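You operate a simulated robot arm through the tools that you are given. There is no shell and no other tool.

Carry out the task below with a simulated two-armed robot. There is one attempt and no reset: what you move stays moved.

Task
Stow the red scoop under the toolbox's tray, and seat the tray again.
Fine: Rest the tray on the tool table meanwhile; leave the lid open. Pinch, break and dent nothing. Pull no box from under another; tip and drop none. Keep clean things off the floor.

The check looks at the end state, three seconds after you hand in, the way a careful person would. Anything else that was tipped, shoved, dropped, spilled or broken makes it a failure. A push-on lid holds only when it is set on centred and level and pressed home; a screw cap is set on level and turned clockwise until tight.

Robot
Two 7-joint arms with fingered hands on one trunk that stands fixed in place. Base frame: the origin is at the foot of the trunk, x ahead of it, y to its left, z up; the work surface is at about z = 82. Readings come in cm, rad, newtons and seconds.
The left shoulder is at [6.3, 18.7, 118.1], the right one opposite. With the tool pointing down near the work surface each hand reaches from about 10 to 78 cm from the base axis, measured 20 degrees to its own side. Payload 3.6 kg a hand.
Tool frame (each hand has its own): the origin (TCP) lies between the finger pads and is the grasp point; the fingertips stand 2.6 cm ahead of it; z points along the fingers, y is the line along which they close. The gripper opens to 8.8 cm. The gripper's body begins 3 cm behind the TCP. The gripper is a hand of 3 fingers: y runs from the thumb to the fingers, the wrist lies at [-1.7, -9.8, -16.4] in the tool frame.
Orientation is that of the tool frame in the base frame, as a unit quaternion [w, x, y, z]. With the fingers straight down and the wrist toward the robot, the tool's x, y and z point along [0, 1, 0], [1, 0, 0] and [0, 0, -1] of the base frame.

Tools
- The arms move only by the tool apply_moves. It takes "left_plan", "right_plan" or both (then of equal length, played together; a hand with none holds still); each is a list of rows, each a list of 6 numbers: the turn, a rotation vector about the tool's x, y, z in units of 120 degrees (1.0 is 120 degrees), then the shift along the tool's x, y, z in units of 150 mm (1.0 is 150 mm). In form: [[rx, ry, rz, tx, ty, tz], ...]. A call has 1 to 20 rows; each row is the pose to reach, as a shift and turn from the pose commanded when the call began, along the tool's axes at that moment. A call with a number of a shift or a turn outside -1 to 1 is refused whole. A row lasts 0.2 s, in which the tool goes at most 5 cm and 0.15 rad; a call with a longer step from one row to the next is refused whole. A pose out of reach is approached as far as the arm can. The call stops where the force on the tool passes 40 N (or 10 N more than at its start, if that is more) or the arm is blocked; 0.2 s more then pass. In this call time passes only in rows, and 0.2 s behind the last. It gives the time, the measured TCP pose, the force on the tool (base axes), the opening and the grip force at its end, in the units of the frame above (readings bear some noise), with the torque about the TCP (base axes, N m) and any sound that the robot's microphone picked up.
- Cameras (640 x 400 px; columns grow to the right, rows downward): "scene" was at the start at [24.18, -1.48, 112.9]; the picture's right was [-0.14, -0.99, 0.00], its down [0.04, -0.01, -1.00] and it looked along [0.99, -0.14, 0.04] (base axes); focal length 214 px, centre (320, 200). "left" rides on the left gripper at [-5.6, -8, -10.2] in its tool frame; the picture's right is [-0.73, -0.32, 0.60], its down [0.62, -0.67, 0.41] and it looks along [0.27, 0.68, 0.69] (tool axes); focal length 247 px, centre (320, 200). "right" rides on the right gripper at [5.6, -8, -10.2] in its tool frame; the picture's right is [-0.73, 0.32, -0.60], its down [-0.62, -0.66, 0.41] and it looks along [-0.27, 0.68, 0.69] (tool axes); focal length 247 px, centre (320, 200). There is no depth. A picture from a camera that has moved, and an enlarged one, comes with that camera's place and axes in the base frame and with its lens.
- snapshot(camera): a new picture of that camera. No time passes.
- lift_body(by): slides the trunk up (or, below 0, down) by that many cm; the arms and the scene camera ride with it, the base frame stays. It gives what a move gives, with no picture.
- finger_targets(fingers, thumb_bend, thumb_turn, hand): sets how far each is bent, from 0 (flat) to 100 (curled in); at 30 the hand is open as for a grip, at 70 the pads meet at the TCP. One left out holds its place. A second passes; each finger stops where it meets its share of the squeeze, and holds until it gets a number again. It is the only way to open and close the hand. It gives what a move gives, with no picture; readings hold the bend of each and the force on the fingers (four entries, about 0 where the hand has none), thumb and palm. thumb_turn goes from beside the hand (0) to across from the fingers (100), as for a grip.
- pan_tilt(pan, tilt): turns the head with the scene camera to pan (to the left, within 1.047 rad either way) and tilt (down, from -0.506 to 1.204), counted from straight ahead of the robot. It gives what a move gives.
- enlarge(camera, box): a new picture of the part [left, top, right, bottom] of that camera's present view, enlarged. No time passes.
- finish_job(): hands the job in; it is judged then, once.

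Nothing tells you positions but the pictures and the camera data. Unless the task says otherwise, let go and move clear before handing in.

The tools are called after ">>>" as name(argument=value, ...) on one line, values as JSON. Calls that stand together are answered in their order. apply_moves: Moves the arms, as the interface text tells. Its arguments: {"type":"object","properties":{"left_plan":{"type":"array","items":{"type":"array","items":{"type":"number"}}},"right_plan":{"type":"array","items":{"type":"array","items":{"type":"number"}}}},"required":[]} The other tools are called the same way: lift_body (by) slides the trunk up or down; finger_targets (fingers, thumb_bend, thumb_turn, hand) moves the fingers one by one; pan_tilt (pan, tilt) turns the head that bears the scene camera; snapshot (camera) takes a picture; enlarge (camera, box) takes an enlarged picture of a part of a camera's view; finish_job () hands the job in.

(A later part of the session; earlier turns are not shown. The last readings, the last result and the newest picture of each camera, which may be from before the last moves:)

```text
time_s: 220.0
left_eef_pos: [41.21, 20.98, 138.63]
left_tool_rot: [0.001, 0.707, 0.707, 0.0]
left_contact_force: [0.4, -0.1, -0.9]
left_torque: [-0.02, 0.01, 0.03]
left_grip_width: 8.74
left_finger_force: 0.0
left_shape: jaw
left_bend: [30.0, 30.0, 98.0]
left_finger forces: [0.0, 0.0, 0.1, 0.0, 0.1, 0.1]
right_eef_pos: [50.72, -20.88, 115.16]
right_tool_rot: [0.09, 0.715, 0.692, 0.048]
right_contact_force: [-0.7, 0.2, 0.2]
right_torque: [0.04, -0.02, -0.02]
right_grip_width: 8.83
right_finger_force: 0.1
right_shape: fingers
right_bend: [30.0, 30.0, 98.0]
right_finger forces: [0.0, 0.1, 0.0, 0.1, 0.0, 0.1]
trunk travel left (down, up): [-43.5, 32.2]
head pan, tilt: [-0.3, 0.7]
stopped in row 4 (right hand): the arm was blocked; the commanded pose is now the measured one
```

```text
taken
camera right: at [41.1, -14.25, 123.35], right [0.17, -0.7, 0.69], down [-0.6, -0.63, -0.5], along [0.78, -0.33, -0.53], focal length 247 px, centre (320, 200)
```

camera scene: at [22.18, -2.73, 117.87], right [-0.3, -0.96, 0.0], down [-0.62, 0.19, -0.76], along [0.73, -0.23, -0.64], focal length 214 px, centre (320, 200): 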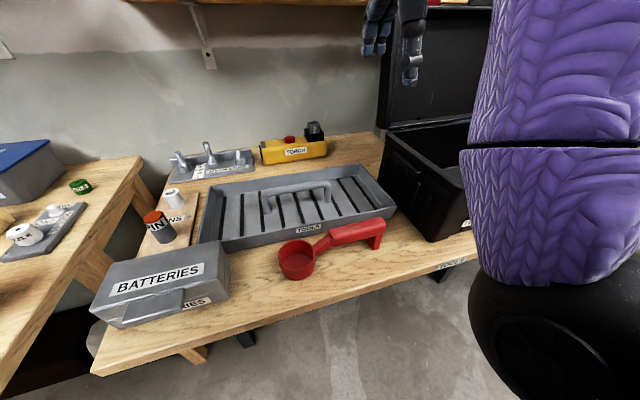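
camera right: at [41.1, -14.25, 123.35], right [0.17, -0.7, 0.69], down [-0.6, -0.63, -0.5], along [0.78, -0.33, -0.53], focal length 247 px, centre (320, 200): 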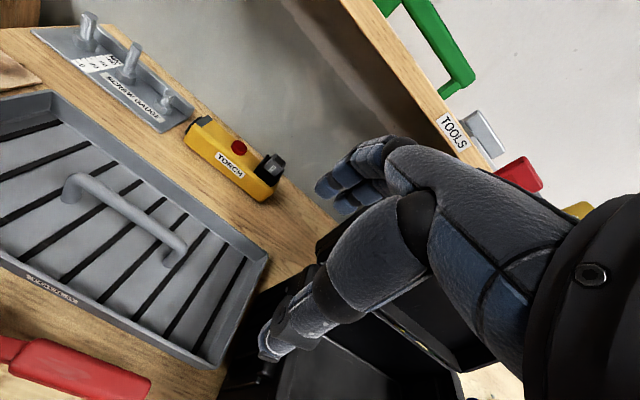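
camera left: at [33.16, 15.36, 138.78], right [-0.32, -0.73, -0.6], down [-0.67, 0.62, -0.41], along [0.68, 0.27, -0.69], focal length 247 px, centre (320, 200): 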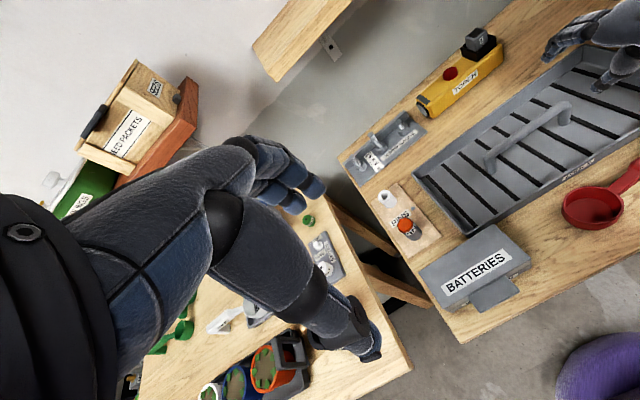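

The elbow-down posture is physically blocked this close to the body. I'll swing the hand back to the box side, square it vertical there, and come in again with the hand vertical, which earlier gave the raised-elbow posture that works for the scoop.

>>> apply_moves(right_plan=[[0.02, 0.006, -0.003, -0.14, 0.03, 0], [0.04, 0.012, -0.007, -0.3, 0.06, 0], [0.06, 0.018, -0.01, -0.5, 0.09, 0], [0.08, 0.024, -0.013, -0.75, 0.12, 0.01], [0.093, 0.028, -0.016, -1.0, 0.13, 0.025]])

>>> apply_moves(right_plan=[[0, 0, 0, -0.25, 0.04, 0], [0, 0, 0, -0.5, 0.08, 0], [0, 0, 0, -0.75, 0.1, 0], [0, 0, 0, -1.0, 0.1, 0]])

>>> snapshot(camera="scene")

```text
time_s: 221.2
left_eef_pos: [41.3, 21.06, 138.69]
left_tool_rot: [0.0, 0.707, 0.707, 0.0]
left_contact_force: [-0.6, -0.9, 0.2]
left_torque: [-0.05, -0.02, -0.01]
left_grip_width: 8.79
left_finger_force: 0.1
left_shape: jaw
left_bend: [30.0, 30.0, 98.0]
left_finger forces: [0.0, 0.1, 0.0, 0.0, 0.1, 0.0]
right_eef_pos: [52.1, -35.71, 115.76]
right_tool_rot: [-0.003, 0.705, 0.71, -0.001]
right_contact_force: [-0.4, 0.2, 0.2]
right_torque: [-0.05, 0.02, -0.01]
right_grip_width: 8.81
right_finger_force: 0.1
right_shape: fingers
right_bend: [30.0, 30.0, 98.0]
right_finger forces: [0.0, 0.0, 0.1, 0.1, 0.0, 0.0]
trunk travel left (down, up): [-43.5, 32.2]
head pan, tilt: [-0.3, 0.7]
```

```text
time_s: 222.2
left_eef_pos: [41.26, 20.84, 138.61]
left_tool_rot: [0.0, 0.707, 0.707, 0.0]
left_contact_force: [-0.3, 0.2, -0.1]
left_torque: [0.02, 0.0, -0.01]
left_grip_width: 8.76
left_finger_force: 0.1
left_shape: jaw
left_bend: [30.0, 30.0, 98.0]
left_finger forces: [0.0, 0.0, 0.0, 0.0, 0.0, 0.1]
right_eef_pos: [53.72, -50.82, 115.67]
right_tool_rot: [-0.002, 0.705, 0.709, 0.001]
right_contact_force: [0.2, 0.3, -0.1]
right_torque: [-0.01, -0.03, -0.02]
right_grip_width: 8.83
right_finger_force: 0.0
right_shape: fingers
right_bend: [30.0, 30.0, 98.0]
right_finger forces: [0.0, 0.0, 0.0, 0.1, 0.0, 0.0]
trunk travel left (down, up): [-43.5, 32.2]
head pan, tilt: [-0.3, 0.7]
```

```text
taken
camera scene: at [22.16, -2.77, 117.87], right [-0.3, -0.96, 0.0], down [-0.62, 0.19, -0.76], along [0.73, -0.23, -0.64], focal length 214 px, centre (320, 200)
```

scene: 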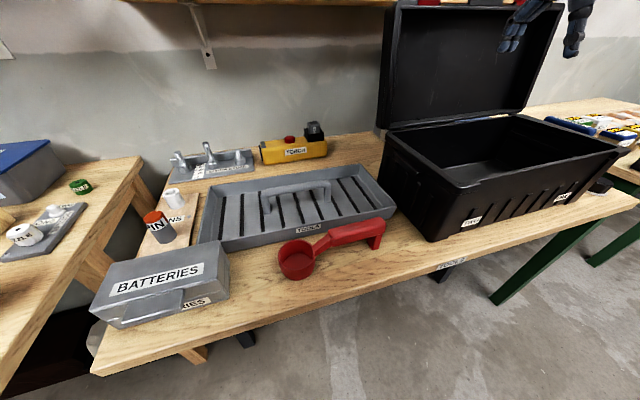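

Clear view now. I'll enlarge the scoop and tray to measure both.

>>> enlarge(camera="scene", box=[240, 160, 460, 310])

>>> enlarge(camera="scene", box=[360, 60, 640, 260])

```text
2.67 times, centred on (350, 235) of scene
camera zoom: at [22.16, -2.77, 117.87], right [-0.3, -0.96, 0.0], down [-0.62, 0.19, -0.76], along [0.73, -0.23, -0.64], focal length 572 px, centre (240, 107)
```

zoom: 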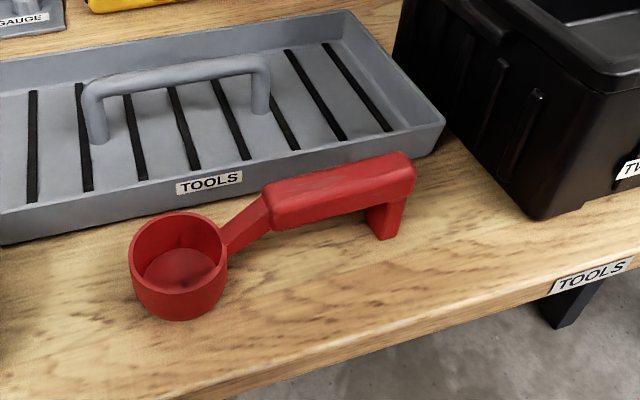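

```text
2.00 times, centred on (500, 160) of scene
camera zoom: at [22.16, -2.77, 117.87], right [-0.3, -0.96, 0.0], down [-0.62, 0.19, -0.76], along [0.73, -0.23, -0.64], focal length 429 px, centre (-40, 280)
```

zoom: 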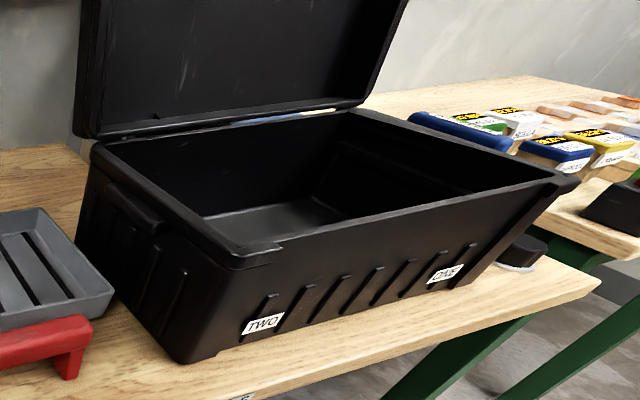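

Scoop measured: bowl centre ≈(44.6, −5.6), handle along y at x≈45.3 from y −12 to −22, top z≈89. Coming in with a vertical hand as in my first successful approach.

>>> lift_body(by=-4)

>>> apply_moves(right_plan=[[0, 0, 0, 0.25, -0.05, 0], [0, 0, 0, 0.5, -0.1, 0], [0, 0, 0, 0.75, -0.15, 0], [0, 0, 0, 1.0, -0.2, 0]])

>>> apply_moves(right_plan=[[0, 0, 0, 0.2, -0.06, 0], [0, 0, 0, 0.4, -0.12, 0], [0, 0, 0, 0.6, -0.18, 0], [0, 0, 0, 0.8, -0.22, 0]])

>>> apply_moves(right_plan=[[0, 0, 0, 0.12, -0.03, 0.15], [0, 0, 0, 0.24, -0.06, 0.3], [0, 0, 0, 0.36, -0.1, 0.45], [0, 0, 0, 0.48, -0.13, 0.6], [0, 0, 0, 0.52, -0.13, 0.75]])

>>> snapshot(camera="scene")

>>> snapshot(camera="right")

```text
time_s: 223.1
left_eef_pos: [41.17, 20.96, 134.73]
left_tool_rot: [-0.001, 0.707, 0.708, 0.001]
left_contact_force: [-0.4, 0.0, 0.8]
left_torque: [0.01, -0.06, 0.03]
left_grip_width: 8.78
left_finger_force: 0.0
left_shape: jaw
left_bend: [30.0, 30.0, 98.0]
left_finger forces: [0.1, 0.0, 0.0, 0.1, 0.0, 0.0]
right_eef_pos: [53.64, -50.6, 111.82]
right_tool_rot: [-0.002, 0.705, 0.709, 0.0]
right_contact_force: [0.0, 0.6, -0.5]
right_torque: [0.01, -0.03, 0.01]
right_grip_width: 8.81
right_finger_force: 0.0
right_shape: fingers
right_bend: [30.0, 30.0, 98.0]
right_finger forces: [0.0, 0.0, 0.0, 0.0, 0.2, 0.1]
trunk travel left (down, up): [-39.5, 36.2]
head pan, tilt: [-0.3, 0.7]
```

```text
time_s: 224.1
left_eef_pos: [41.19, 20.93, 134.7]
left_tool_rot: [0.0, 0.707, 0.708, 0.0]
left_contact_force: [0.4, 0.4, 0.7]
left_torque: [0.01, 0.01, 0.01]
left_grip_width: 8.77
left_finger_force: 0.1
left_shape: jaw
left_bend: [30.0, 30.0, 98.0]
left_finger forces: [0.1, 0.0, 0.1, 0.0, 0.0, 0.1]
right_eef_pos: [50.66, -35.62, 111.85]
right_tool_rot: [-0.002, 0.705, 0.709, -0.001]
right_contact_force: [-0.6, -0.6, -0.1]
right_torque: [-0.03, 0.02, 0.01]
right_grip_width: 8.8
right_finger_force: 0.0
right_shape: fingers
right_bend: [30.0, 30.0, 98.0]
right_finger forces: [0.0, 0.0, 0.0, 0.0, 0.0, 0.0]
trunk travel left (down, up): [-39.5, 36.2]
head pan, tilt: [-0.3, 0.7]
```

```text
time_s: 225.1
left_eef_pos: [41.24, 20.92, 134.74]
left_tool_rot: [0.0, 0.707, 0.708, 0.0]
left_contact_force: [0.4, -0.3, 0.6]
left_torque: [0.02, 0.0, -0.03]
left_grip_width: 8.75
left_finger_force: 0.0
left_shape: jaw
left_bend: [30.0, 30.0, 98.0]
left_finger forces: [0.0, 0.0, 0.0, 0.1, 0.0, 0.0]
right_eef_pos: [47.33, -23.61, 112.04]
right_tool_rot: [-0.002, 0.705, 0.709, 0.0]
right_contact_force: [-0.8, 0.1, -0.4]
right_torque: [0.03, -0.01, 0.01]
right_grip_width: 8.83
right_finger_force: 0.1
right_shape: fingers
right_bend: [30.0, 30.0, 98.0]
right_finger forces: [0.0, 0.0, 0.1, 0.0, 0.0, 0.1]
trunk travel left (down, up): [-39.5, 36.2]
head pan, tilt: [-0.3, 0.7]
```

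```text
time_s: 226.2
left_eef_pos: [41.21, 20.84, 134.65]
left_tool_rot: [0.0, 0.707, 0.707, 0.001]
left_contact_force: [-0.4, 0.5, -0.4]
left_torque: [0.04, -0.03, 0.01]
left_grip_width: 8.8
left_finger_force: 0.1
left_shape: jaw
left_bend: [30.0, 30.0, 98.0]
left_finger forces: [0.0, 0.0, 0.0, 0.0, 0.0, 0.0]
right_eef_pos: [45.23, -15.8, 100.68]
right_tool_rot: [-0.001, 0.705, 0.709, 0.0]
right_contact_force: [0.2, 0.7, 0.9]
right_torque: [0.0, 0.0, 0.03]
right_grip_width: 8.83
right_finger_force: 0.1
right_shape: fingers
right_bend: [30.0, 30.0, 98.0]
right_finger forces: [0.1, 0.0, 0.0, 0.1, 0.0, 0.0]
trunk travel left (down, up): [-39.5, 36.2]
head pan, tilt: [-0.3, 0.7]
```

```text
taken
camera scene: at [22.58, -2.72, 113.64], right [-0.3, -0.96, 0.0], down [-0.62, 0.19, -0.76], along [0.73, -0.23, -0.64], focal length 214 px, centre (320, 200)
```

scene: 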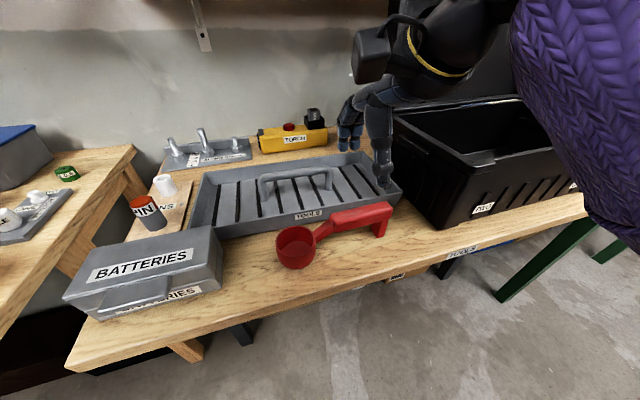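

```text
taken
camera right: at [37.27, -10.06, 110.93], right [0.32, -0.73, 0.6], down [-0.66, -0.63, -0.41], along [0.68, -0.26, -0.69], focal length 247 px, centre (320, 200)
```

right: 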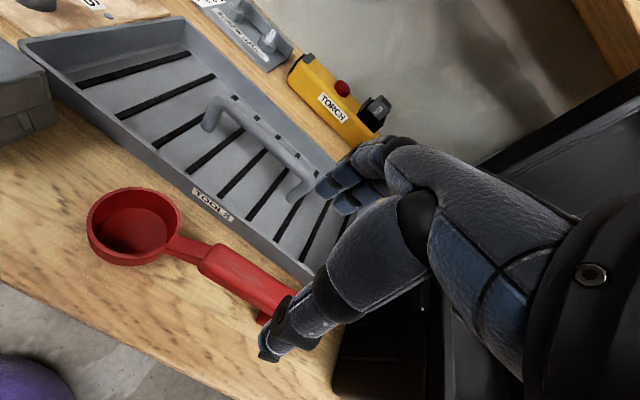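

Aligned over the handle at x≈45.2. Lowering the trunk 8 cm so the fingers come down either side of the handle.

>>> lift_body(by=-8)

>>> snapshot(camera="right")

>>> enlarge(camera="scene", box=[220, 100, 480, 300])

```text
time_s: 227.4
left_eef_pos: [41.05, 20.88, 126.7]
left_tool_rot: [-0.001, 0.707, 0.707, 0.0]
left_contact_force: [0.2, -1.2, 0.8]
left_torque: [0.05, 0.0, -0.03]
left_grip_width: 8.76
left_finger_force: 0.2
left_shape: jaw
left_bend: [30.0, 30.0, 98.0]
left_finger forces: [0.1, 0.0, 0.0, 0.0, 0.0, 0.0]
right_eef_pos: [45.15, -15.85, 92.79]
right_tool_rot: [-0.001, 0.705, 0.709, 0.0]
right_contact_force: [-0.2, 0.5, 1.0]
right_torque: [0.05, 0.02, -0.01]
right_grip_width: 8.8
right_finger_force: 0.0
right_shape: fingers
right_bend: [30.0, 30.0, 98.0]
right_finger forces: [0.1, 0.0, 0.0, 0.1, 0.0, 0.1]
trunk travel left (down, up): [-31.5, 44.2]
head pan, tilt: [-0.3, 0.7]
```

```text
taken
camera right: at [37.19, -10.15, 103.01], right [0.32, -0.73, 0.6], down [-0.66, -0.63, -0.41], along [0.68, -0.26, -0.69], focal length 247 px, centre (320, 200)
```

right: 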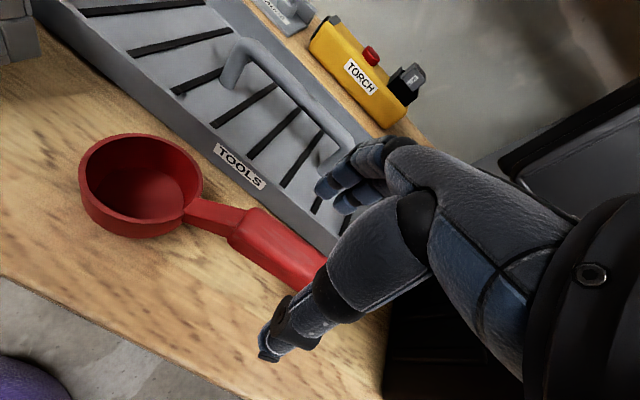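

```text
2.00 times, centred on (350, 200) of scene
camera zoom: at [23.61, -2.71, 105.07], right [-0.3, -0.96, 0.0], down [-0.62, 0.19, -0.77], along [0.73, -0.23, -0.64], focal length 429 px, centre (260, 200)
```

zoom: 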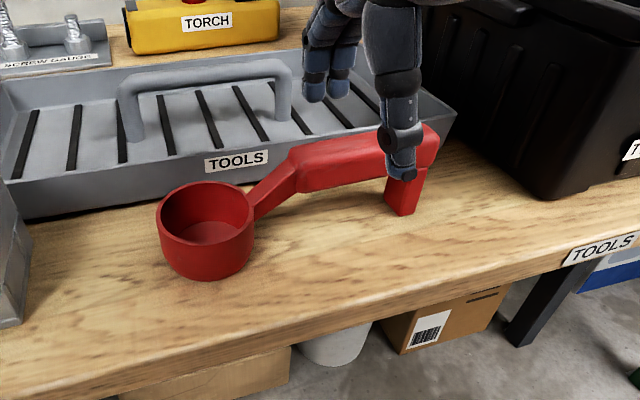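

Aligned. Descending the last 5 cm.

>>> apply_moves(right_plan=[[0, 0, 0, 0.02, 0.01, 0.08], [0, 0, 0, 0.04, 0.013, 0.16], [0, 0, 0, 0.04, 0.013, 0.24], [0, 0, 0, 0.04, 0.013, 0.3], [0, 0, 0, 0.04, 0.013, 0.345]])

>>> finger_targets(hand="right", fingers=64, thumb_bend=64)

>>> snapshot(camera="right")

>>> enlarge(camera="scene", box=[220, 100, 480, 300])

```text
time_s: 228.6
left_eef_pos: [40.77, 21.01, 126.89]
left_tool_rot: [0.002, 0.707, 0.707, 0.002]
left_contact_force: [-0.2, -0.3, -0.8]
left_torque: [-0.01, -0.01, 0.02]
left_grip_width: 8.77
left_finger_force: 0.0
left_shape: jaw
left_bend: [30.0, 30.0, 98.0]
left_finger forces: [0.0, 0.1, 0.0, 0.0, 0.1, 0.0]
right_eef_pos: [45.32, -15.18, 88.2]
right_tool_rot: [0.004, 0.705, 0.709, 0.008]
right_contact_force: [-12.4, -6.3, 39.4]
right_torque: [-0.42, -1.99, -0.41]
right_grip_width: 8.91
right_finger_force: 19.7
right_shape: fingers
right_bend: [30.0, 30.0, 98.0]
right_finger forces: [7.3, 32.2, 0.0, 0.0, 0.0, 0.0]
trunk travel left (down, up): [-31.5, 44.2]
head pan, tilt: [-0.3, 0.7]
```

```text
time_s: 229.6
left_eef_pos: [41.27, 21.0, 126.63]
left_tool_rot: [0.001, 0.707, 0.708, 0.0]
left_contact_force: [0.7, 0.1, -0.2]
left_torque: [0.0, -0.02, 0.02]
left_grip_width: 8.77
left_finger_force: 0.1
left_shape: jaw
left_bend: [30.0, 30.0, 98.0]
left_finger forces: [0.0, 0.1, 0.1, 0.0, 0.0, 0.0]
right_eef_pos: [45.3, -15.16, 87.4]
right_tool_rot: [-0.003, 0.705, 0.71, -0.003]
right_contact_force: [-0.7, 0.4, -1.2]
right_torque: [-0.02, 0.01, -0.03]
right_grip_width: 1.58
right_finger_force: 1.1
right_shape: fingers
right_bend: [64.0, 63.0, 97.0]
right_finger forces: [0.6, 0.3, 0.0, 0.0, 0.8, 0.0]
trunk travel left (down, up): [-31.5, 44.2]
head pan, tilt: [-0.3, 0.7]
```

```text
taken
camera right: at [37.42, -9.49, 97.64], right [0.33, -0.73, 0.6], down [-0.66, -0.63, -0.41], along [0.67, -0.26, -0.69], focal length 247 px, centre (320, 200)
```

right: 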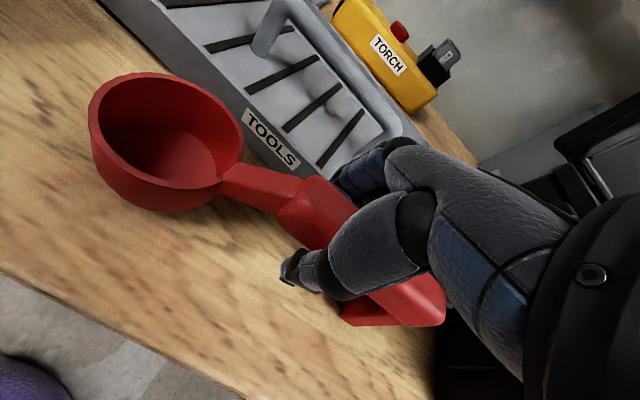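

```text
2.00 times, centred on (350, 200) of scene
camera zoom: at [23.68, -2.7, 105.02], right [-0.3, -0.96, 0.0], down [-0.62, 0.19, -0.76], along [0.73, -0.23, -0.64], focal length 429 px, centre (260, 200)
```

zoom: 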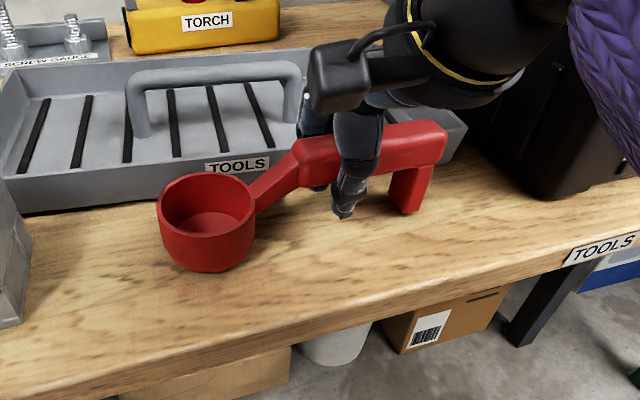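

The far fingers briefly pressed on the tray's near rim, but it looks in place and they've now closed onto the scoop handle. I'll firm up the grip on the handle.

>>> finger_targets(hand="right", fingers=76, thumb_bend=72)

>>> snapshot(camera="right")

>>> enlarge(camera="scene", box=[220, 100, 480, 300])

```text
time_s: 230.6
left_eef_pos: [41.32, 20.92, 126.61]
left_tool_rot: [-0.001, 0.707, 0.707, 0.0]
left_contact_force: [0.3, 0.2, -0.8]
left_torque: [-0.04, 0.01, 0.04]
left_grip_width: 8.78
left_finger_force: 0.1
left_shape: jaw
left_bend: [30.0, 30.0, 98.0]
left_finger forces: [0.0, 0.0, 0.0, 0.1, 0.0, 0.0]
right_eef_pos: [45.46, -15.22, 87.46]
right_tool_rot: [-0.002, 0.705, 0.71, 0.0]
right_contact_force: [-0.1, -0.3, -0.6]
right_torque: [0.0, -0.02, 0.04]
right_grip_width: 0.75
right_finger_force: 13.2
right_shape: fingers
right_bend: [74.0, 66.0, 97.0]
right_finger forces: [8.7, 4.3, 0.1, 0.0, 14.1, 0.0]
trunk travel left (down, up): [-31.5, 44.2]
head pan, tilt: [-0.3, 0.7]
```

```text
taken
camera right: at [37.44, -9.51, 97.77], right [0.32, -0.73, 0.6], down [-0.66, -0.63, -0.41], along [0.67, -0.26, -0.69], focal length 247 px, centre (320, 200)
```

right: 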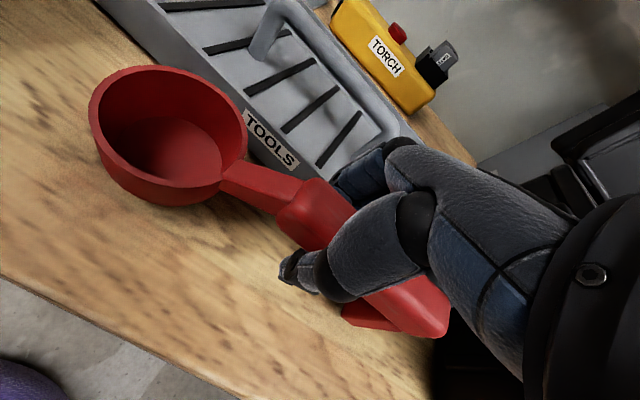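

```text
2.00 times, centred on (350, 200) of scene
camera zoom: at [23.66, -2.71, 105.05], right [-0.3, -0.96, 0.0], down [-0.62, 0.19, -0.76], along [0.73, -0.23, -0.64], focal length 429 px, centre (260, 200)
```

zoom: 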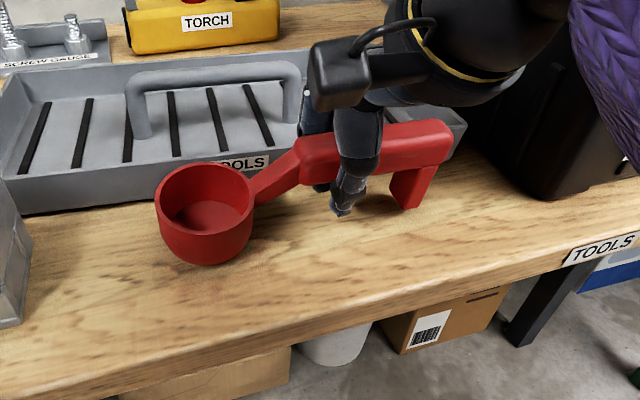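

Firm grip on the scoop handle. Lifting it straight up.

>>> apply_moves(right_plan=[[0, 0, 0, 0, 0, -0.06], [0, 0, 0, 0, 0, -0.13], [0, 0, 0, 0, 0, -0.22], [0, 0, 0, 0, 0, -0.33]])

>>> enlarge(camera="scene", box=[220, 100, 480, 300])

>>> snapshot(camera="right")

```text
time_s: 231.6
left_eef_pos: [41.29, 20.98, 126.61]
left_tool_rot: [0.0, 0.707, 0.707, 0.0]
left_contact_force: [-0.9, -0.8, 0.9]
left_torque: [0.01, 0.01, 0.0]
left_grip_width: 8.75
left_finger_force: 0.1
left_shape: jaw
left_bend: [30.0, 30.0, 98.0]
left_finger forces: [0.0, 0.1, 0.0, 0.1, 0.1, 0.0]
right_eef_pos: [45.3, -15.3, 92.47]
right_tool_rot: [-0.002, 0.706, 0.709, 0.0]
right_contact_force: [0.1, -0.7, -0.4]
right_torque: [0.01, 0.03, -0.01]
right_grip_width: 0.75
right_finger_force: 13.4
right_shape: fingers
right_bend: [74.0, 66.0, 97.0]
right_finger forces: [8.5, 4.3, 0.0, 0.0, 14.1, 0.0]
trunk travel left (down, up): [-31.5, 44.2]
head pan, tilt: [-0.3, 0.7]
```

```text
2.00 times, centred on (350, 200) of scene
camera zoom: at [23.67, -2.7, 105.05], right [-0.3, -0.96, 0.0], down [-0.62, 0.19, -0.76], along [0.73, -0.23, -0.64], focal length 429 px, centre (260, 200)
```

zoom: 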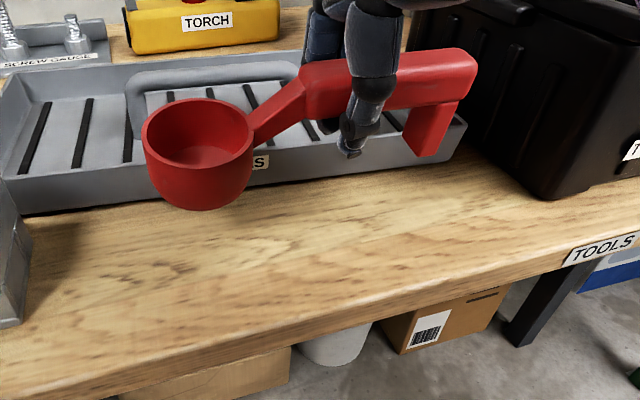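

```text
taken
camera right: at [37.45, -9.5, 102.77], right [0.33, -0.73, 0.6], down [-0.66, -0.63, -0.41], along [0.67, -0.26, -0.69], focal length 247 px, centre (320, 200)
```

right: 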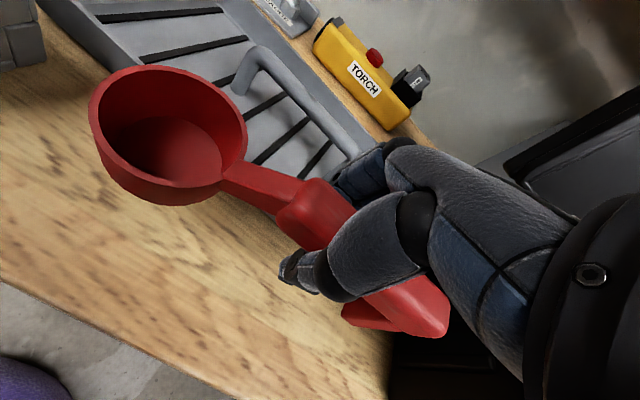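

The scoop is up and level. Raising it above box-rim height and carrying it to the box.

>>> lift_body(by=9)

>>> apply_moves(right_plan=[[0, 0, 0, 0, 0, -0.2], [0, 0, 0, -0.1, 0.02, -0.4], [0, 0, 0, -0.3, 0.07, -0.45], [0, 0, 0, -0.5, 0.13, -0.45], [0, 0, 0, -0.75, 0.2, -0.45], [0, 0, 0, -1.0, 0.27, -0.45]])

>>> apply_moves(right_plan=[[0, 0, 0, -0.2, 0.05, 0], [0, 0, 0, -0.4, 0.1, 0], [0, 0, 0, -0.6, 0.15, 0], [0, 0, 0, -0.8, 0.2, 0], [0, 0, 0, -1.0, 0.25, 0]])

>>> apply_moves(right_plan=[[0, 0, 0, -0.2, 0.03, 0], [0, 0, 0, -0.4, 0.06, 0], [0, 0, 0, -0.55, 0.08, 0]])

>>> pan_tilt(pan=-0.85, tilt=0.65)

>>> snapshot(camera="scene")

>>> snapshot(camera="right")

```text
time_s: 232.9
left_eef_pos: [41.26, 20.97, 135.56]
left_tool_rot: [0.0, 0.707, 0.707, 0.0]
left_contact_force: [0.6, 0.5, -0.4]
left_torque: [0.0, 0.0, -0.01]
left_grip_width: 8.76
left_finger_force: 0.0
left_shape: jaw
left_bend: [30.0, 30.0, 98.0]
left_finger forces: [0.0, 0.0, 0.0, 0.1, 0.0, 0.0]
right_eef_pos: [45.43, -15.22, 101.43]
right_tool_rot: [-0.002, 0.705, 0.709, 0.0]
right_contact_force: [-0.7, 0.3, -1.0]
right_torque: [0.0, -0.02, 0.01]
right_grip_width: 0.75
right_finger_force: 13.3
right_shape: fingers
right_bend: [74.0, 66.0, 97.0]
right_finger forces: [8.6, 4.2, 0.0, 0.0, 13.9, 0.1]
trunk travel left (down, up): [-40.5, 35.2]
head pan, tilt: [-0.3, 0.7]
```

```text
time_s: 234.3
left_eef_pos: [41.26, 20.88, 135.67]
left_tool_rot: [0.0, 0.708, 0.707, -0.001]
left_contact_force: [0.6, 1.1, 0.4]
left_torque: [-0.02, 0.02, 0.0]
left_grip_width: 8.77
left_finger_force: 0.1
left_shape: jaw
left_bend: [30.0, 30.0, 98.0]
left_finger forces: [0.0, 0.0, 0.0, 0.0, 0.1, 0.0]
right_eef_pos: [49.44, -30.43, 108.27]
right_tool_rot: [-0.002, 0.705, 0.71, 0.0]
right_contact_force: [0.5, -0.1, -1.4]
right_torque: [-0.01, -0.02, 0.0]
right_grip_width: 0.72
right_finger_force: 12.9
right_shape: fingers
right_bend: [74.0, 67.0, 97.0]
right_finger forces: [8.3, 4.0, 0.0, 0.0, 13.4, 0.0]
trunk travel left (down, up): [-40.5, 35.2]
head pan, tilt: [-0.3, 0.7]
```

```text
time_s: 235.5
left_eef_pos: [41.33, 20.91, 135.72]
left_tool_rot: [0.0, 0.707, 0.707, 0.0]
left_contact_force: [0.3, 0.5, -0.4]
left_torque: [0.01, -0.03, -0.01]
left_grip_width: 8.78
left_finger_force: 0.1
left_shape: jaw
left_bend: [30.0, 30.0, 98.0]
left_finger forces: [0.1, 0.1, 0.0, 0.0, 0.1, 0.0]
right_eef_pos: [53.44, -45.41, 108.18]
right_tool_rot: [-0.001, 0.704, 0.71, 0.001]
right_contact_force: [0.1, 0.1, -0.3]
right_torque: [0.01, -0.01, 0.01]
right_grip_width: 0.7
right_finger_force: 13.0
right_shape: fingers
right_bend: [74.0, 67.0, 97.0]
right_finger forces: [8.2, 4.0, 0.0, 0.1, 13.2, 0.0]
trunk travel left (down, up): [-40.5, 35.2]
head pan, tilt: [-0.3, 0.7]
```

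```text
time_s: 236.3
left_eef_pos: [41.21, 21.04, 135.65]
left_tool_rot: [0.001, 0.707, 0.707, 0.0]
left_contact_force: [-0.6, -0.6, -0.5]
left_torque: [0.02, 0.05, 0.0]
left_grip_width: 8.78
left_finger_force: 0.1
left_shape: jaw
left_bend: [30.0, 30.0, 98.0]
left_finger forces: [0.1, 0.0, 0.0, 0.0, 0.0, 0.1]
right_eef_pos: [54.74, -53.66, 108.0]
right_tool_rot: [-0.003, 0.704, 0.71, 0.0]
right_contact_force: [0.1, 0.2, -0.9]
right_torque: [-0.01, 0.01, -0.05]
right_grip_width: 0.68
right_finger_force: 13.0
right_shape: fingers
right_bend: [74.0, 67.0, 97.0]
right_finger forces: [8.2, 4.1, 0.0, 0.0, 13.2, 0.0]
trunk travel left (down, up): [-40.5, 35.2]
head pan, tilt: [-0.3, 0.7]
```

```text
time_s: 237.2
left_eef_pos: [41.12, 20.86, 135.62]
left_tool_rot: [0.0, 0.707, 0.707, 0.0]
left_contact_force: [-0.5, -0.6, 0.1]
left_torque: [0.01, 0.0, 0.04]
left_grip_width: 8.78
left_finger_force: 0.1
left_shape: jaw
left_bend: [30.0, 30.0, 98.0]
left_finger forces: [0.1, 0.1, 0.1, 0.0, 0.0, 0.0]
right_eef_pos: [54.69, -53.56, 108.05]
right_tool_rot: [-0.003, 0.705, 0.71, 0.0]
right_contact_force: [-0.2, -0.3, -0.9]
right_torque: [0.0, -0.01, 0.03]
right_grip_width: 0.68
right_finger_force: 12.9
right_shape: fingers
right_bend: [74.0, 67.0, 97.0]
right_finger forces: [8.2, 4.1, 0.0, 0.0, 13.2, 0.0]
trunk travel left (down, up): [-40.5, 35.2]
head pan, tilt: [-0.85, 0.649]
```

```text
taken
camera scene: at [20.11, -6.73, 115.13], right [-0.75, -0.66, 0.0], down [-0.4, 0.45, -0.8], along [0.53, -0.6, -0.6], focal length 214 px, centre (320, 200)
```

scene: 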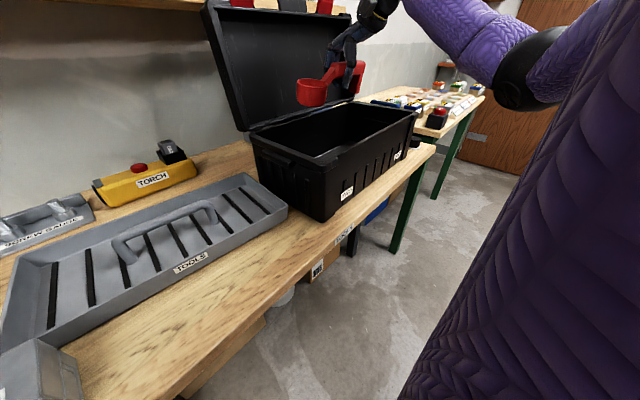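

```text
taken
camera right: at [46.66, -47.8, 118.28], right [0.33, -0.73, 0.6], down [-0.66, -0.63, -0.41], along [0.67, -0.26, -0.69], focal length 247 px, centre (320, 200)
```

right: 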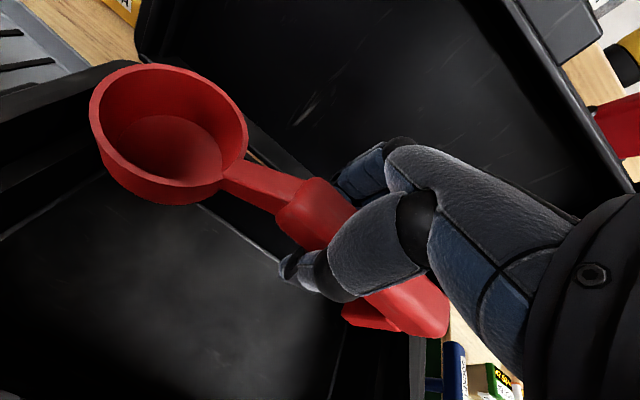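

Scoop is over the open box. I'll look closely at the interior before lowering.

>>> enlarge(camera="scene", box=[230, 60, 440, 240])

>>> enlarge(camera="right", box=[0, 60, 460, 400])

```text
2.22 times, centred on (335, 150) of scene
camera zoom: at [20.11, -6.73, 115.13], right [-0.75, -0.66, 0.0], down [-0.4, 0.45, -0.8], along [0.53, -0.6, -0.6], focal length 477 px, centre (287, 311)
```

zoom: 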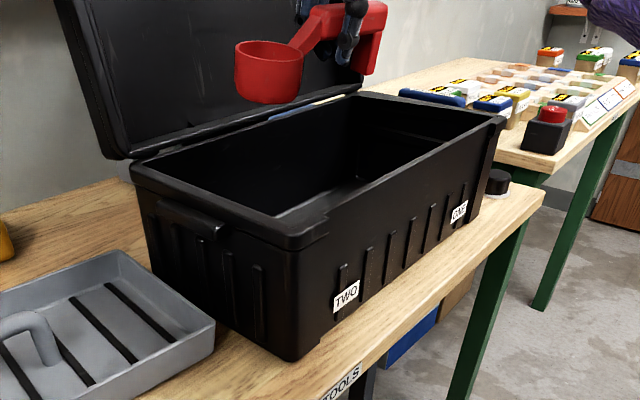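

```text
1.18 times, centred on (230, 230) of right
camera zoom: at [46.66, -47.8, 118.28], right [0.33, -0.73, 0.6], down [-0.66, -0.63, -0.41], along [0.67, -0.26, -0.69], focal length 291 px, centre (426, 165)
```

zoom: 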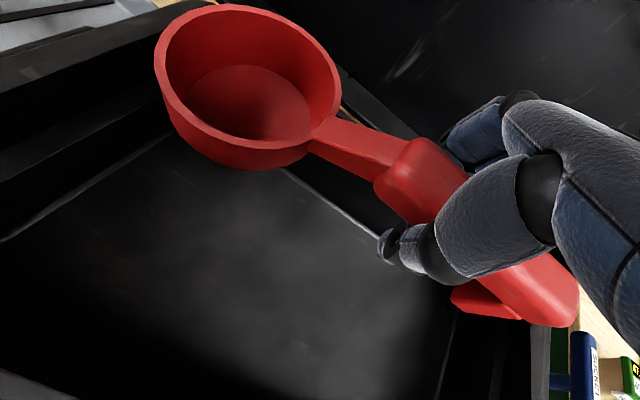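

Interior is clear: floor ~z 83.5, walls y≈−35, x≈45–64.5. Lowering the scoop into the middle of the box.

>>> apply_moves(right_plan=[[0, 0, 0, -0.01, 0.03, 0.02], [0, 0, 0, -0.01, 0.055, 0.05]])

>>> lift_body(by=-9)

>>> enlarge(camera="scene", box=[230, 40, 440, 220])

>>> snapshot(camera="right")

```text
time_s: 237.8
left_eef_pos: [41.24, 20.92, 135.69]
left_tool_rot: [0.001, 0.707, 0.707, 0.0]
left_contact_force: [0.9, 0.0, -1.2]
left_torque: [0.02, 0.01, 0.02]
left_grip_width: 8.75
left_finger_force: 0.0
left_shape: jaw
left_bend: [30.0, 30.0, 98.0]
left_finger forces: [0.0, 0.0, 0.0, 0.0, 0.1, 0.0]
right_eef_pos: [55.59, -53.5, 107.38]
right_tool_rot: [-0.002, 0.705, 0.709, -0.001]
right_contact_force: [0.0, -0.9, -0.6]
right_torque: [0.02, 0.0, 0.0]
right_grip_width: 0.7
right_finger_force: 12.3
right_shape: fingers
right_bend: [74.0, 67.0, 97.0]
right_finger forces: [8.2, 4.0, 0.1, 0.0, 13.3, 0.0]
trunk travel left (down, up): [-40.5, 35.2]
head pan, tilt: [-0.85, 0.649]
```

```text
time_s: 239.1
left_eef_pos: [41.18, 20.97, 126.78]
left_tool_rot: [0.0, 0.707, 0.707, 0.0]
left_contact_force: [-0.3, 0.5, -0.3]
left_torque: [0.0, 0.01, 0.0]
left_grip_width: 8.79
left_finger_force: 0.1
left_shape: jaw
left_bend: [30.0, 30.0, 98.0]
left_finger forces: [0.0, 0.0, 0.0, 0.0, 0.0, 0.1]
right_eef_pos: [55.56, -53.65, 98.3]
right_tool_rot: [-0.003, 0.705, 0.709, 0.001]
right_contact_force: [-0.3, 0.2, -1.0]
right_torque: [-0.03, -0.01, 0.01]
right_grip_width: 0.69
right_finger_force: 12.5
right_shape: fingers
right_bend: [74.0, 67.0, 97.0]
right_finger forces: [8.3, 3.9, 0.0, 0.1, 13.2, 0.1]
trunk travel left (down, up): [-31.5, 44.2]
head pan, tilt: [-0.85, 0.649]
```

```text
2.22 times, centred on (335, 130) of scene
camera zoom: at [21.24, -6.73, 105.51], right [-0.75, -0.66, 0.0], down [-0.4, 0.45, -0.8], along [0.53, -0.6, -0.6], focal length 477 px, centre (287, 356)
```

zoom: 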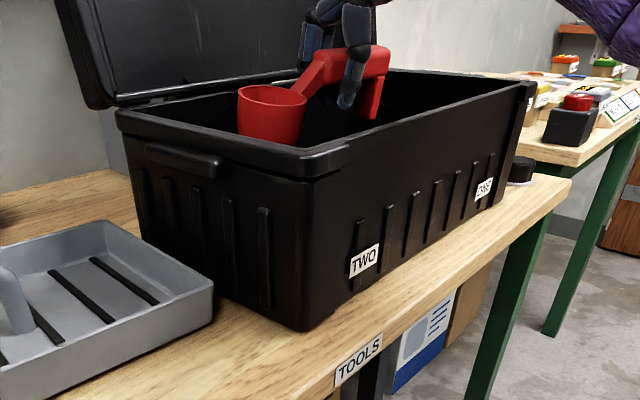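

```text
taken
camera right: at [47.46, -47.91, 108.66], right [0.32, -0.73, 0.6], down [-0.66, -0.63, -0.41], along [0.68, -0.26, -0.69], focal length 247 px, centre (320, 200)
```

right: 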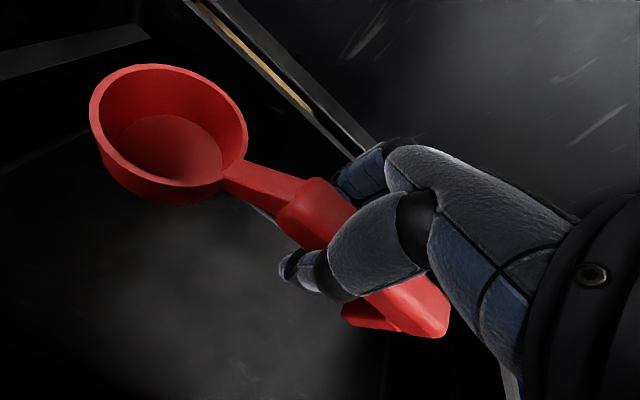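

>>> lift_body(by=-4)

>>> apply_moves(right_plan=[[0, 0, 0, 0, 0, 0.06], [0, 0, 0, 0, 0, 0.12], [0, 0, 0, 0, 0, 0.18], [0, 0, 0, 0, 0, 0.23], [0, 0, 0, 0, 0, 0.28]])

>>> snapshot(camera="right")

>>> enlarge(camera="scene", box=[230, 30, 440, 210])

```text
time_s: 239.9
left_eef_pos: [41.18, 21.0, 122.77]
left_tool_rot: [0.0, 0.708, 0.706, 0.0]
left_contact_force: [-0.2, -0.5, 0.4]
left_torque: [0.01, 0.0, -0.01]
left_grip_width: 8.75
left_finger_force: 0.1
left_shape: jaw
left_bend: [30.0, 30.0, 98.0]
left_finger forces: [0.0, 0.0, 0.0, 0.1, 0.1, 0.0]
right_eef_pos: [55.49, -53.56, 94.42]
right_tool_rot: [-0.001, 0.704, 0.71, 0.0]
right_contact_force: [0.3, -0.6, -0.3]
right_torque: [0.02, 0.0, 0.02]
right_grip_width: 0.75
right_finger_force: 13.6
right_shape: fingers
right_bend: [74.0, 67.0, 97.0]
right_finger forces: [8.2, 4.0, 0.0, 0.1, 13.2, 0.0]
trunk travel left (down, up): [-27.5, 48.2]
head pan, tilt: [-0.85, 0.649]
```

```text
time_s: 241.1
left_eef_pos: [41.17, 20.86, 122.57]
left_tool_rot: [0.0, 0.707, 0.708, 0.0]
left_contact_force: [0.1, -0.2, 0.1]
left_torque: [0.01, -0.02, 0.02]
left_grip_width: 8.79
left_finger_force: 0.0
left_shape: jaw
left_bend: [30.0, 30.0, 98.0]
left_finger forces: [0.0, 0.0, 0.1, 0.0, 0.1, 0.0]
right_eef_pos: [55.5, -53.62, 90.15]
right_tool_rot: [-0.002, 0.705, 0.709, 0.0]
right_contact_force: [-0.8, 0.9, -0.8]
right_torque: [0.01, 0.02, 0.01]
right_grip_width: 0.71
right_finger_force: 12.6
right_shape: fingers
right_bend: [74.0, 67.0, 97.0]
right_finger forces: [8.1, 4.0, 0.1, 0.0, 13.2, 0.0]
trunk travel left (down, up): [-27.5, 48.2]
head pan, tilt: [-0.85, 0.649]
```

```text
taken
camera right: at [47.48, -47.89, 100.4], right [0.32, -0.73, 0.6], down [-0.66, -0.63, -0.41], along [0.67, -0.26, -0.69], focal length 247 px, centre (320, 200)
```

right: 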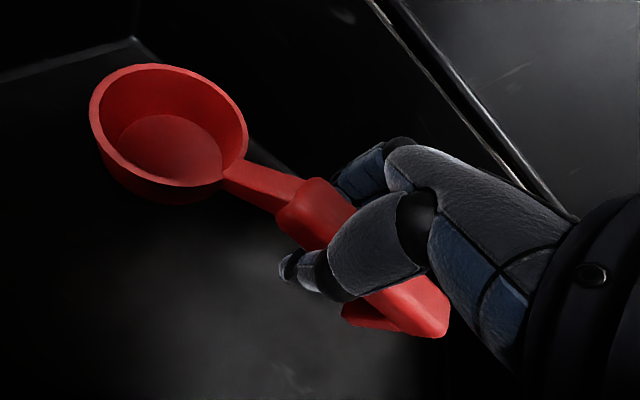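

```text
2.22 times, centred on (335, 120) of scene
camera zoom: at [21.93, -6.73, 101.13], right [-0.75, -0.66, 0.0], down [-0.4, 0.45, -0.8], along [0.53, -0.6, -0.6], focal length 477 px, centre (287, 378)
```

zoom: 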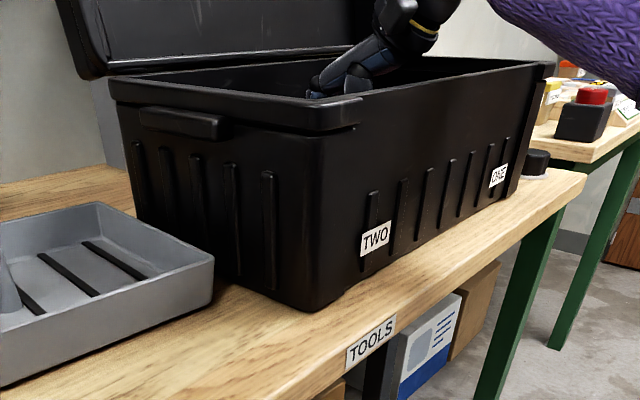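

Nearly at the floor. Lowering in small steps until contact.

>>> apply_moves(right_plan=[[0, 0, 0, 0, 0, 0.02], [0, 0, 0, 0, 0, 0.04], [0, 0, 0, 0, 0, 0.06], [0, 0, 0, 0, 0, 0.075]])

```text
time_s: 242.1
left_eef_pos: [41.34, 20.94, 122.72]
left_tool_rot: [0.0, 0.708, 0.707, 0.0]
left_contact_force: [0.2, -0.1, 0.0]
left_torque: [-0.04, -0.01, 0.0]
left_grip_width: 8.76
left_finger_force: 0.0
left_shape: jaw
left_bend: [30.0, 30.0, 98.0]
left_finger forces: [0.1, 0.1, 0.0, 0.1, 0.0, 0.1]
right_eef_pos: [55.47, -53.62, 88.87]
right_tool_rot: [-0.002, 0.705, 0.709, 0.0]
right_contact_force: [-0.5, 0.5, -1.0]
right_torque: [0.01, -0.03, 0.01]
right_grip_width: 0.7
right_finger_force: 12.4
right_shape: fingers
right_bend: [74.0, 67.0, 97.0]
right_finger forces: [8.2, 4.0, 0.0, 0.0, 13.2, 0.0]
trunk travel left (down, up): [-27.5, 48.2]
head pan, tilt: [-0.85, 0.649]
```

>>> apply_moves(right_plan=[[0, 0, 0, 0, 0, 0.015], [0, 0, 0, 0, 0, 0.03], [0, 0, 0, 0, 0, 0.045]])

>>> snapshot(camera="right")

```text
time_s: 242.9
left_eef_pos: [41.26, 20.98, 122.63]
left_tool_rot: [0.0, 0.707, 0.707, 0.001]
left_contact_force: [0.4, -0.6, 0.7]
left_torque: [0.01, 0.03, 0.01]
left_grip_width: 8.76
left_finger_force: 0.0
left_shape: jaw
left_bend: [30.0, 30.0, 98.0]
left_finger forces: [0.1, 0.0, 0.1, 0.0, 0.1, 0.0]
right_eef_pos: [55.52, -53.55, 88.39]
right_tool_rot: [-0.002, 0.704, 0.71, 0.001]
right_contact_force: [-0.3, -0.3, -1.3]
right_torque: [-0.01, 0.03, -0.03]
right_grip_width: 0.73
right_finger_force: 12.3
right_shape: fingers
right_bend: [74.0, 67.0, 97.0]
right_finger forces: [8.2, 4.0, 0.0, 0.0, 13.2, 0.0]
trunk travel left (down, up): [-27.5, 48.2]
head pan, tilt: [-0.85, 0.649]
```

```text
taken
camera right: at [47.5, -47.89, 98.59], right [0.33, -0.73, 0.6], down [-0.66, -0.63, -0.41], along [0.67, -0.26, -0.69], focal length 247 px, centre (320, 200)
```

right: 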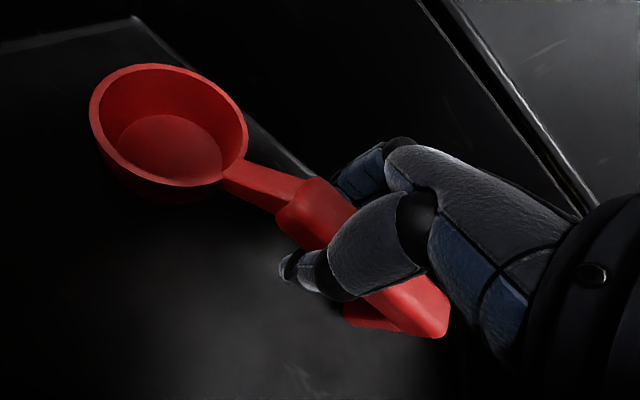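

>>> apply_moves(right_plan=[[0, 0, 0, 0, 0, 0.013], [0, 0, 0, 0, 0, 0.026]])

>>> apply_moves(right_plan=[[0, 0, 0, 0, 0, 0.012], [0, 0, 0, 0, 0, 0.024]])

```text
time_s: 243.5
left_eef_pos: [41.4, 20.95, 122.7]
left_tool_rot: [0.0, 0.707, 0.707, 0.0]
left_contact_force: [-0.2, -0.6, -0.2]
left_torque: [0.0, -0.03, -0.01]
left_grip_width: 8.78
left_finger_force: 0.0
left_shape: jaw
left_bend: [30.0, 30.0, 98.0]
left_finger forces: [0.1, 0.0, 0.0, 0.0, 0.0, 0.0]
right_eef_pos: [55.61, -53.61, 88.01]
right_tool_rot: [-0.003, 0.705, 0.709, 0.0]
right_contact_force: [0.6, -0.6, -2.0]
right_torque: [0.0, 0.01, -0.01]
right_grip_width: 0.71
right_finger_force: 13.1
right_shape: fingers
right_bend: [74.0, 67.0, 97.0]
right_finger forces: [8.2, 3.9, 0.0, 0.0, 13.1, 0.1]
trunk travel left (down, up): [-27.5, 48.2]
head pan, tilt: [-0.85, 0.649]
```

```text
time_s: 244.1
left_eef_pos: [41.16, 20.98, 122.65]
left_tool_rot: [0.0, 0.707, 0.708, 0.0]
left_contact_force: [-0.7, -0.5, 0.3]
left_torque: [-0.02, 0.01, -0.01]
left_grip_width: 8.74
left_finger_force: 0.1
left_shape: jaw
left_bend: [30.0, 30.0, 98.0]
left_finger forces: [0.0, 0.0, 0.1, 0.1, 0.0, 0.0]
right_eef_pos: [55.44, -53.52, 87.53]
right_tool_rot: [-0.002, 0.706, 0.709, 0.0]
right_contact_force: [0.6, 0.2, 0.7]
right_torque: [0.03, 0.01, -0.03]
right_grip_width: 0.71
right_finger_force: 12.5
right_shape: fingers
right_bend: [74.0, 67.0, 97.0]
right_finger forces: [7.9, 4.0, 0.0, 0.0, 13.0, 0.1]
trunk travel left (down, up): [-27.5, 48.2]
head pan, tilt: [-0.85, 0.649]
```

>>> apply_moves(right_plan=[[0, 0, 0, 0, 0, 0.01], [0, 0, 0, 0, 0, 0.02]])

>>> snapshot(camera="right")

```text
time_s: 244.7
left_eef_pos: [41.2, 20.92, 122.69]
left_tool_rot: [0.0, 0.707, 0.707, 0.0]
left_contact_force: [-0.4, 0.5, -0.9]
left_torque: [-0.02, 0.03, 0.01]
left_grip_width: 8.78
left_finger_force: 0.1
left_shape: jaw
left_bend: [30.0, 30.0, 98.0]
left_finger forces: [0.1, 0.0, 0.1, 0.0, 0.1, 0.0]
right_eef_pos: [55.46, -53.59, 87.38]
right_tool_rot: [-0.002, 0.705, 0.709, 0.0]
right_contact_force: [-0.5, 0.4, 5.9]
right_torque: [0.06, 0.08, 0.02]
right_grip_width: 0.53
right_finger_force: 10.5
right_shape: fingers
right_bend: [75.0, 68.0, 97.0]
right_finger forces: [6.4, 3.4, 0.1, 0.1, 11.7, 0.1]
trunk travel left (down, up): [-27.5, 48.2]
head pan, tilt: [-0.85, 0.649]
```

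```text
taken
camera right: at [47.46, -47.88, 97.65], right [0.32, -0.73, 0.6], down [-0.66, -0.63, -0.41], along [0.68, -0.26, -0.69], focal length 247 px, centre (320, 200)
```

right: 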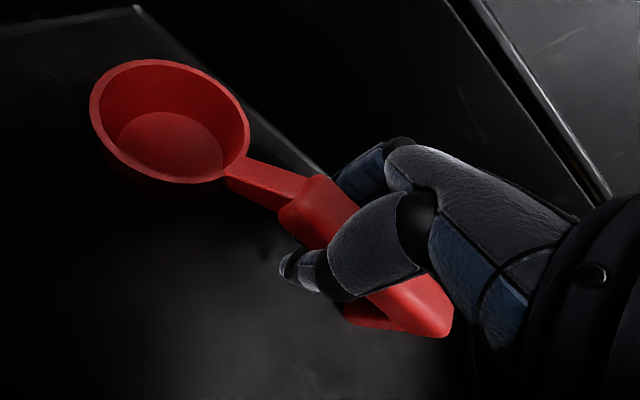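

The scoop rests on the box floor. Releasing and rising straight out.

>>> finger_targets(hand="right", fingers=40, thumb_bend=40)

>>> apply_moves(right_plan=[[0, 0, 0, 0, 0, -0.1], [0, 0, 0, 0, 0, -0.25], [0, 0, 0, 0, 0, -0.45], [0, 0, 0, 0, 0, -0.7], [0, 0, 0, 0, 0, -1.0]])

>>> lift_body(by=14)

>>> snapshot(camera="right")

>>> enlarge(camera="scene", box=[230, 60, 440, 240])

```text
time_s: 245.7
left_eef_pos: [41.16, 21.03, 122.72]
left_tool_rot: [0.0, 0.707, 0.707, 0.0]
left_contact_force: [0.2, 0.6, 0.9]
left_torque: [-0.02, -0.01, 0.01]
left_grip_width: 8.77
left_finger_force: 0.0
left_shape: jaw
left_bend: [30.0, 30.0, 98.0]
left_finger forces: [0.0, 0.0, 0.1, 0.0, 0.0, 0.0]
right_eef_pos: [55.4, -53.54, 87.29]
right_tool_rot: [-0.002, 0.705, 0.709, 0.0]
right_contact_force: [0.2, 0.0, -0.4]
right_torque: [-0.03, -0.02, 0.0]
right_grip_width: 6.65
right_finger_force: 0.0
right_shape: fingers
right_bend: [40.0, 40.0, 97.0]
right_finger forces: [0.0, 0.1, 0.1, 0.0, 0.0, 0.0]
trunk travel left (down, up): [-27.5, 48.2]
head pan, tilt: [-0.85, 0.649]
```

```text
time_s: 246.9
left_eef_pos: [41.22, 21.0, 122.78]
left_tool_rot: [0.0, 0.707, 0.708, -0.001]
left_contact_force: [-0.5, 0.1, 0.0]
left_torque: [-0.01, -0.01, 0.01]
left_grip_width: 8.76
left_finger_force: 0.0
left_shape: jaw
left_bend: [30.0, 30.0, 98.0]
left_finger forces: [0.1, 0.1, 0.0, 0.0, 0.0, 0.0]
right_eef_pos: [55.41, -53.59, 102.47]
right_tool_rot: [-0.001, 0.705, 0.709, -0.001]
right_contact_force: [0.1, 0.3, 0.0]
right_torque: [0.02, 0.02, 0.01]
right_grip_width: 6.66
right_finger_force: 0.0
right_shape: fingers
right_bend: [40.0, 40.0, 97.0]
right_finger forces: [0.0, 0.0, 0.0, 0.0, 0.1, 0.1]
trunk travel left (down, up): [-27.5, 48.2]
head pan, tilt: [-0.85, 0.649]
```

```text
time_s: 248.6
left_eef_pos: [41.29, 21.01, 136.61]
left_tool_rot: [-0.001, 0.707, 0.707, -0.001]
left_contact_force: [-0.4, 0.3, 0.4]
left_torque: [0.02, -0.03, 0.02]
left_grip_width: 8.77
left_finger_force: 0.0
left_shape: jaw
left_bend: [30.0, 30.0, 98.0]
left_finger forces: [0.1, 0.0, 0.0, 0.0, 0.1, 0.0]
right_eef_pos: [55.52, -53.58, 116.3]
right_tool_rot: [-0.003, 0.705, 0.709, 0.0]
right_contact_force: [-0.2, 0.3, -0.1]
right_torque: [0.02, -0.03, 0.02]
right_grip_width: 6.62
right_finger_force: 0.1
right_shape: fingers
right_bend: [40.0, 40.0, 97.0]
right_finger forces: [0.0, 0.0, 0.1, 0.0, 0.0, 0.1]
trunk travel left (down, up): [-41.5, 34.2]
head pan, tilt: [-0.85, 0.649]
```

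```text
taken
camera right: at [47.55, -47.92, 126.52], right [0.33, -0.73, 0.6], down [-0.66, -0.63, -0.41], along [0.67, -0.26, -0.69], focal length 247 px, centre (320, 200)
```

right: 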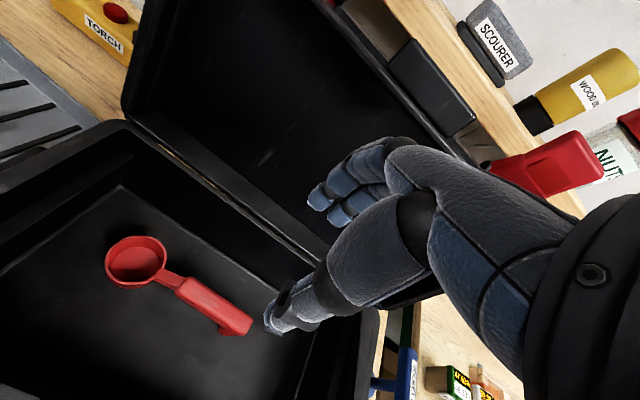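

```text
2.22 times, centred on (335, 150) of scene
camera zoom: at [20.02, -6.73, 116.17], right [-0.75, -0.66, 0.0], down [-0.4, 0.45, -0.8], along [0.53, -0.6, -0.6], focal length 477 px, centre (287, 311)
```

zoom: 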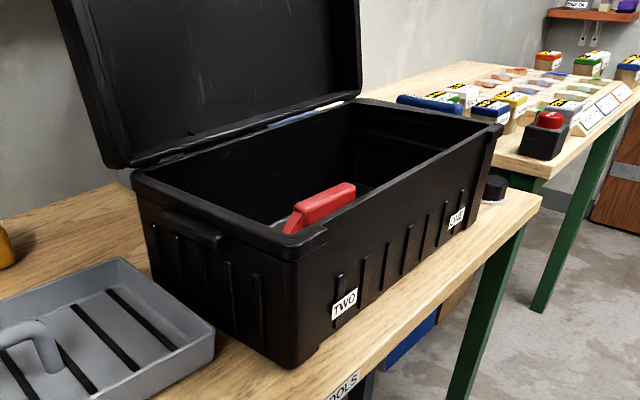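

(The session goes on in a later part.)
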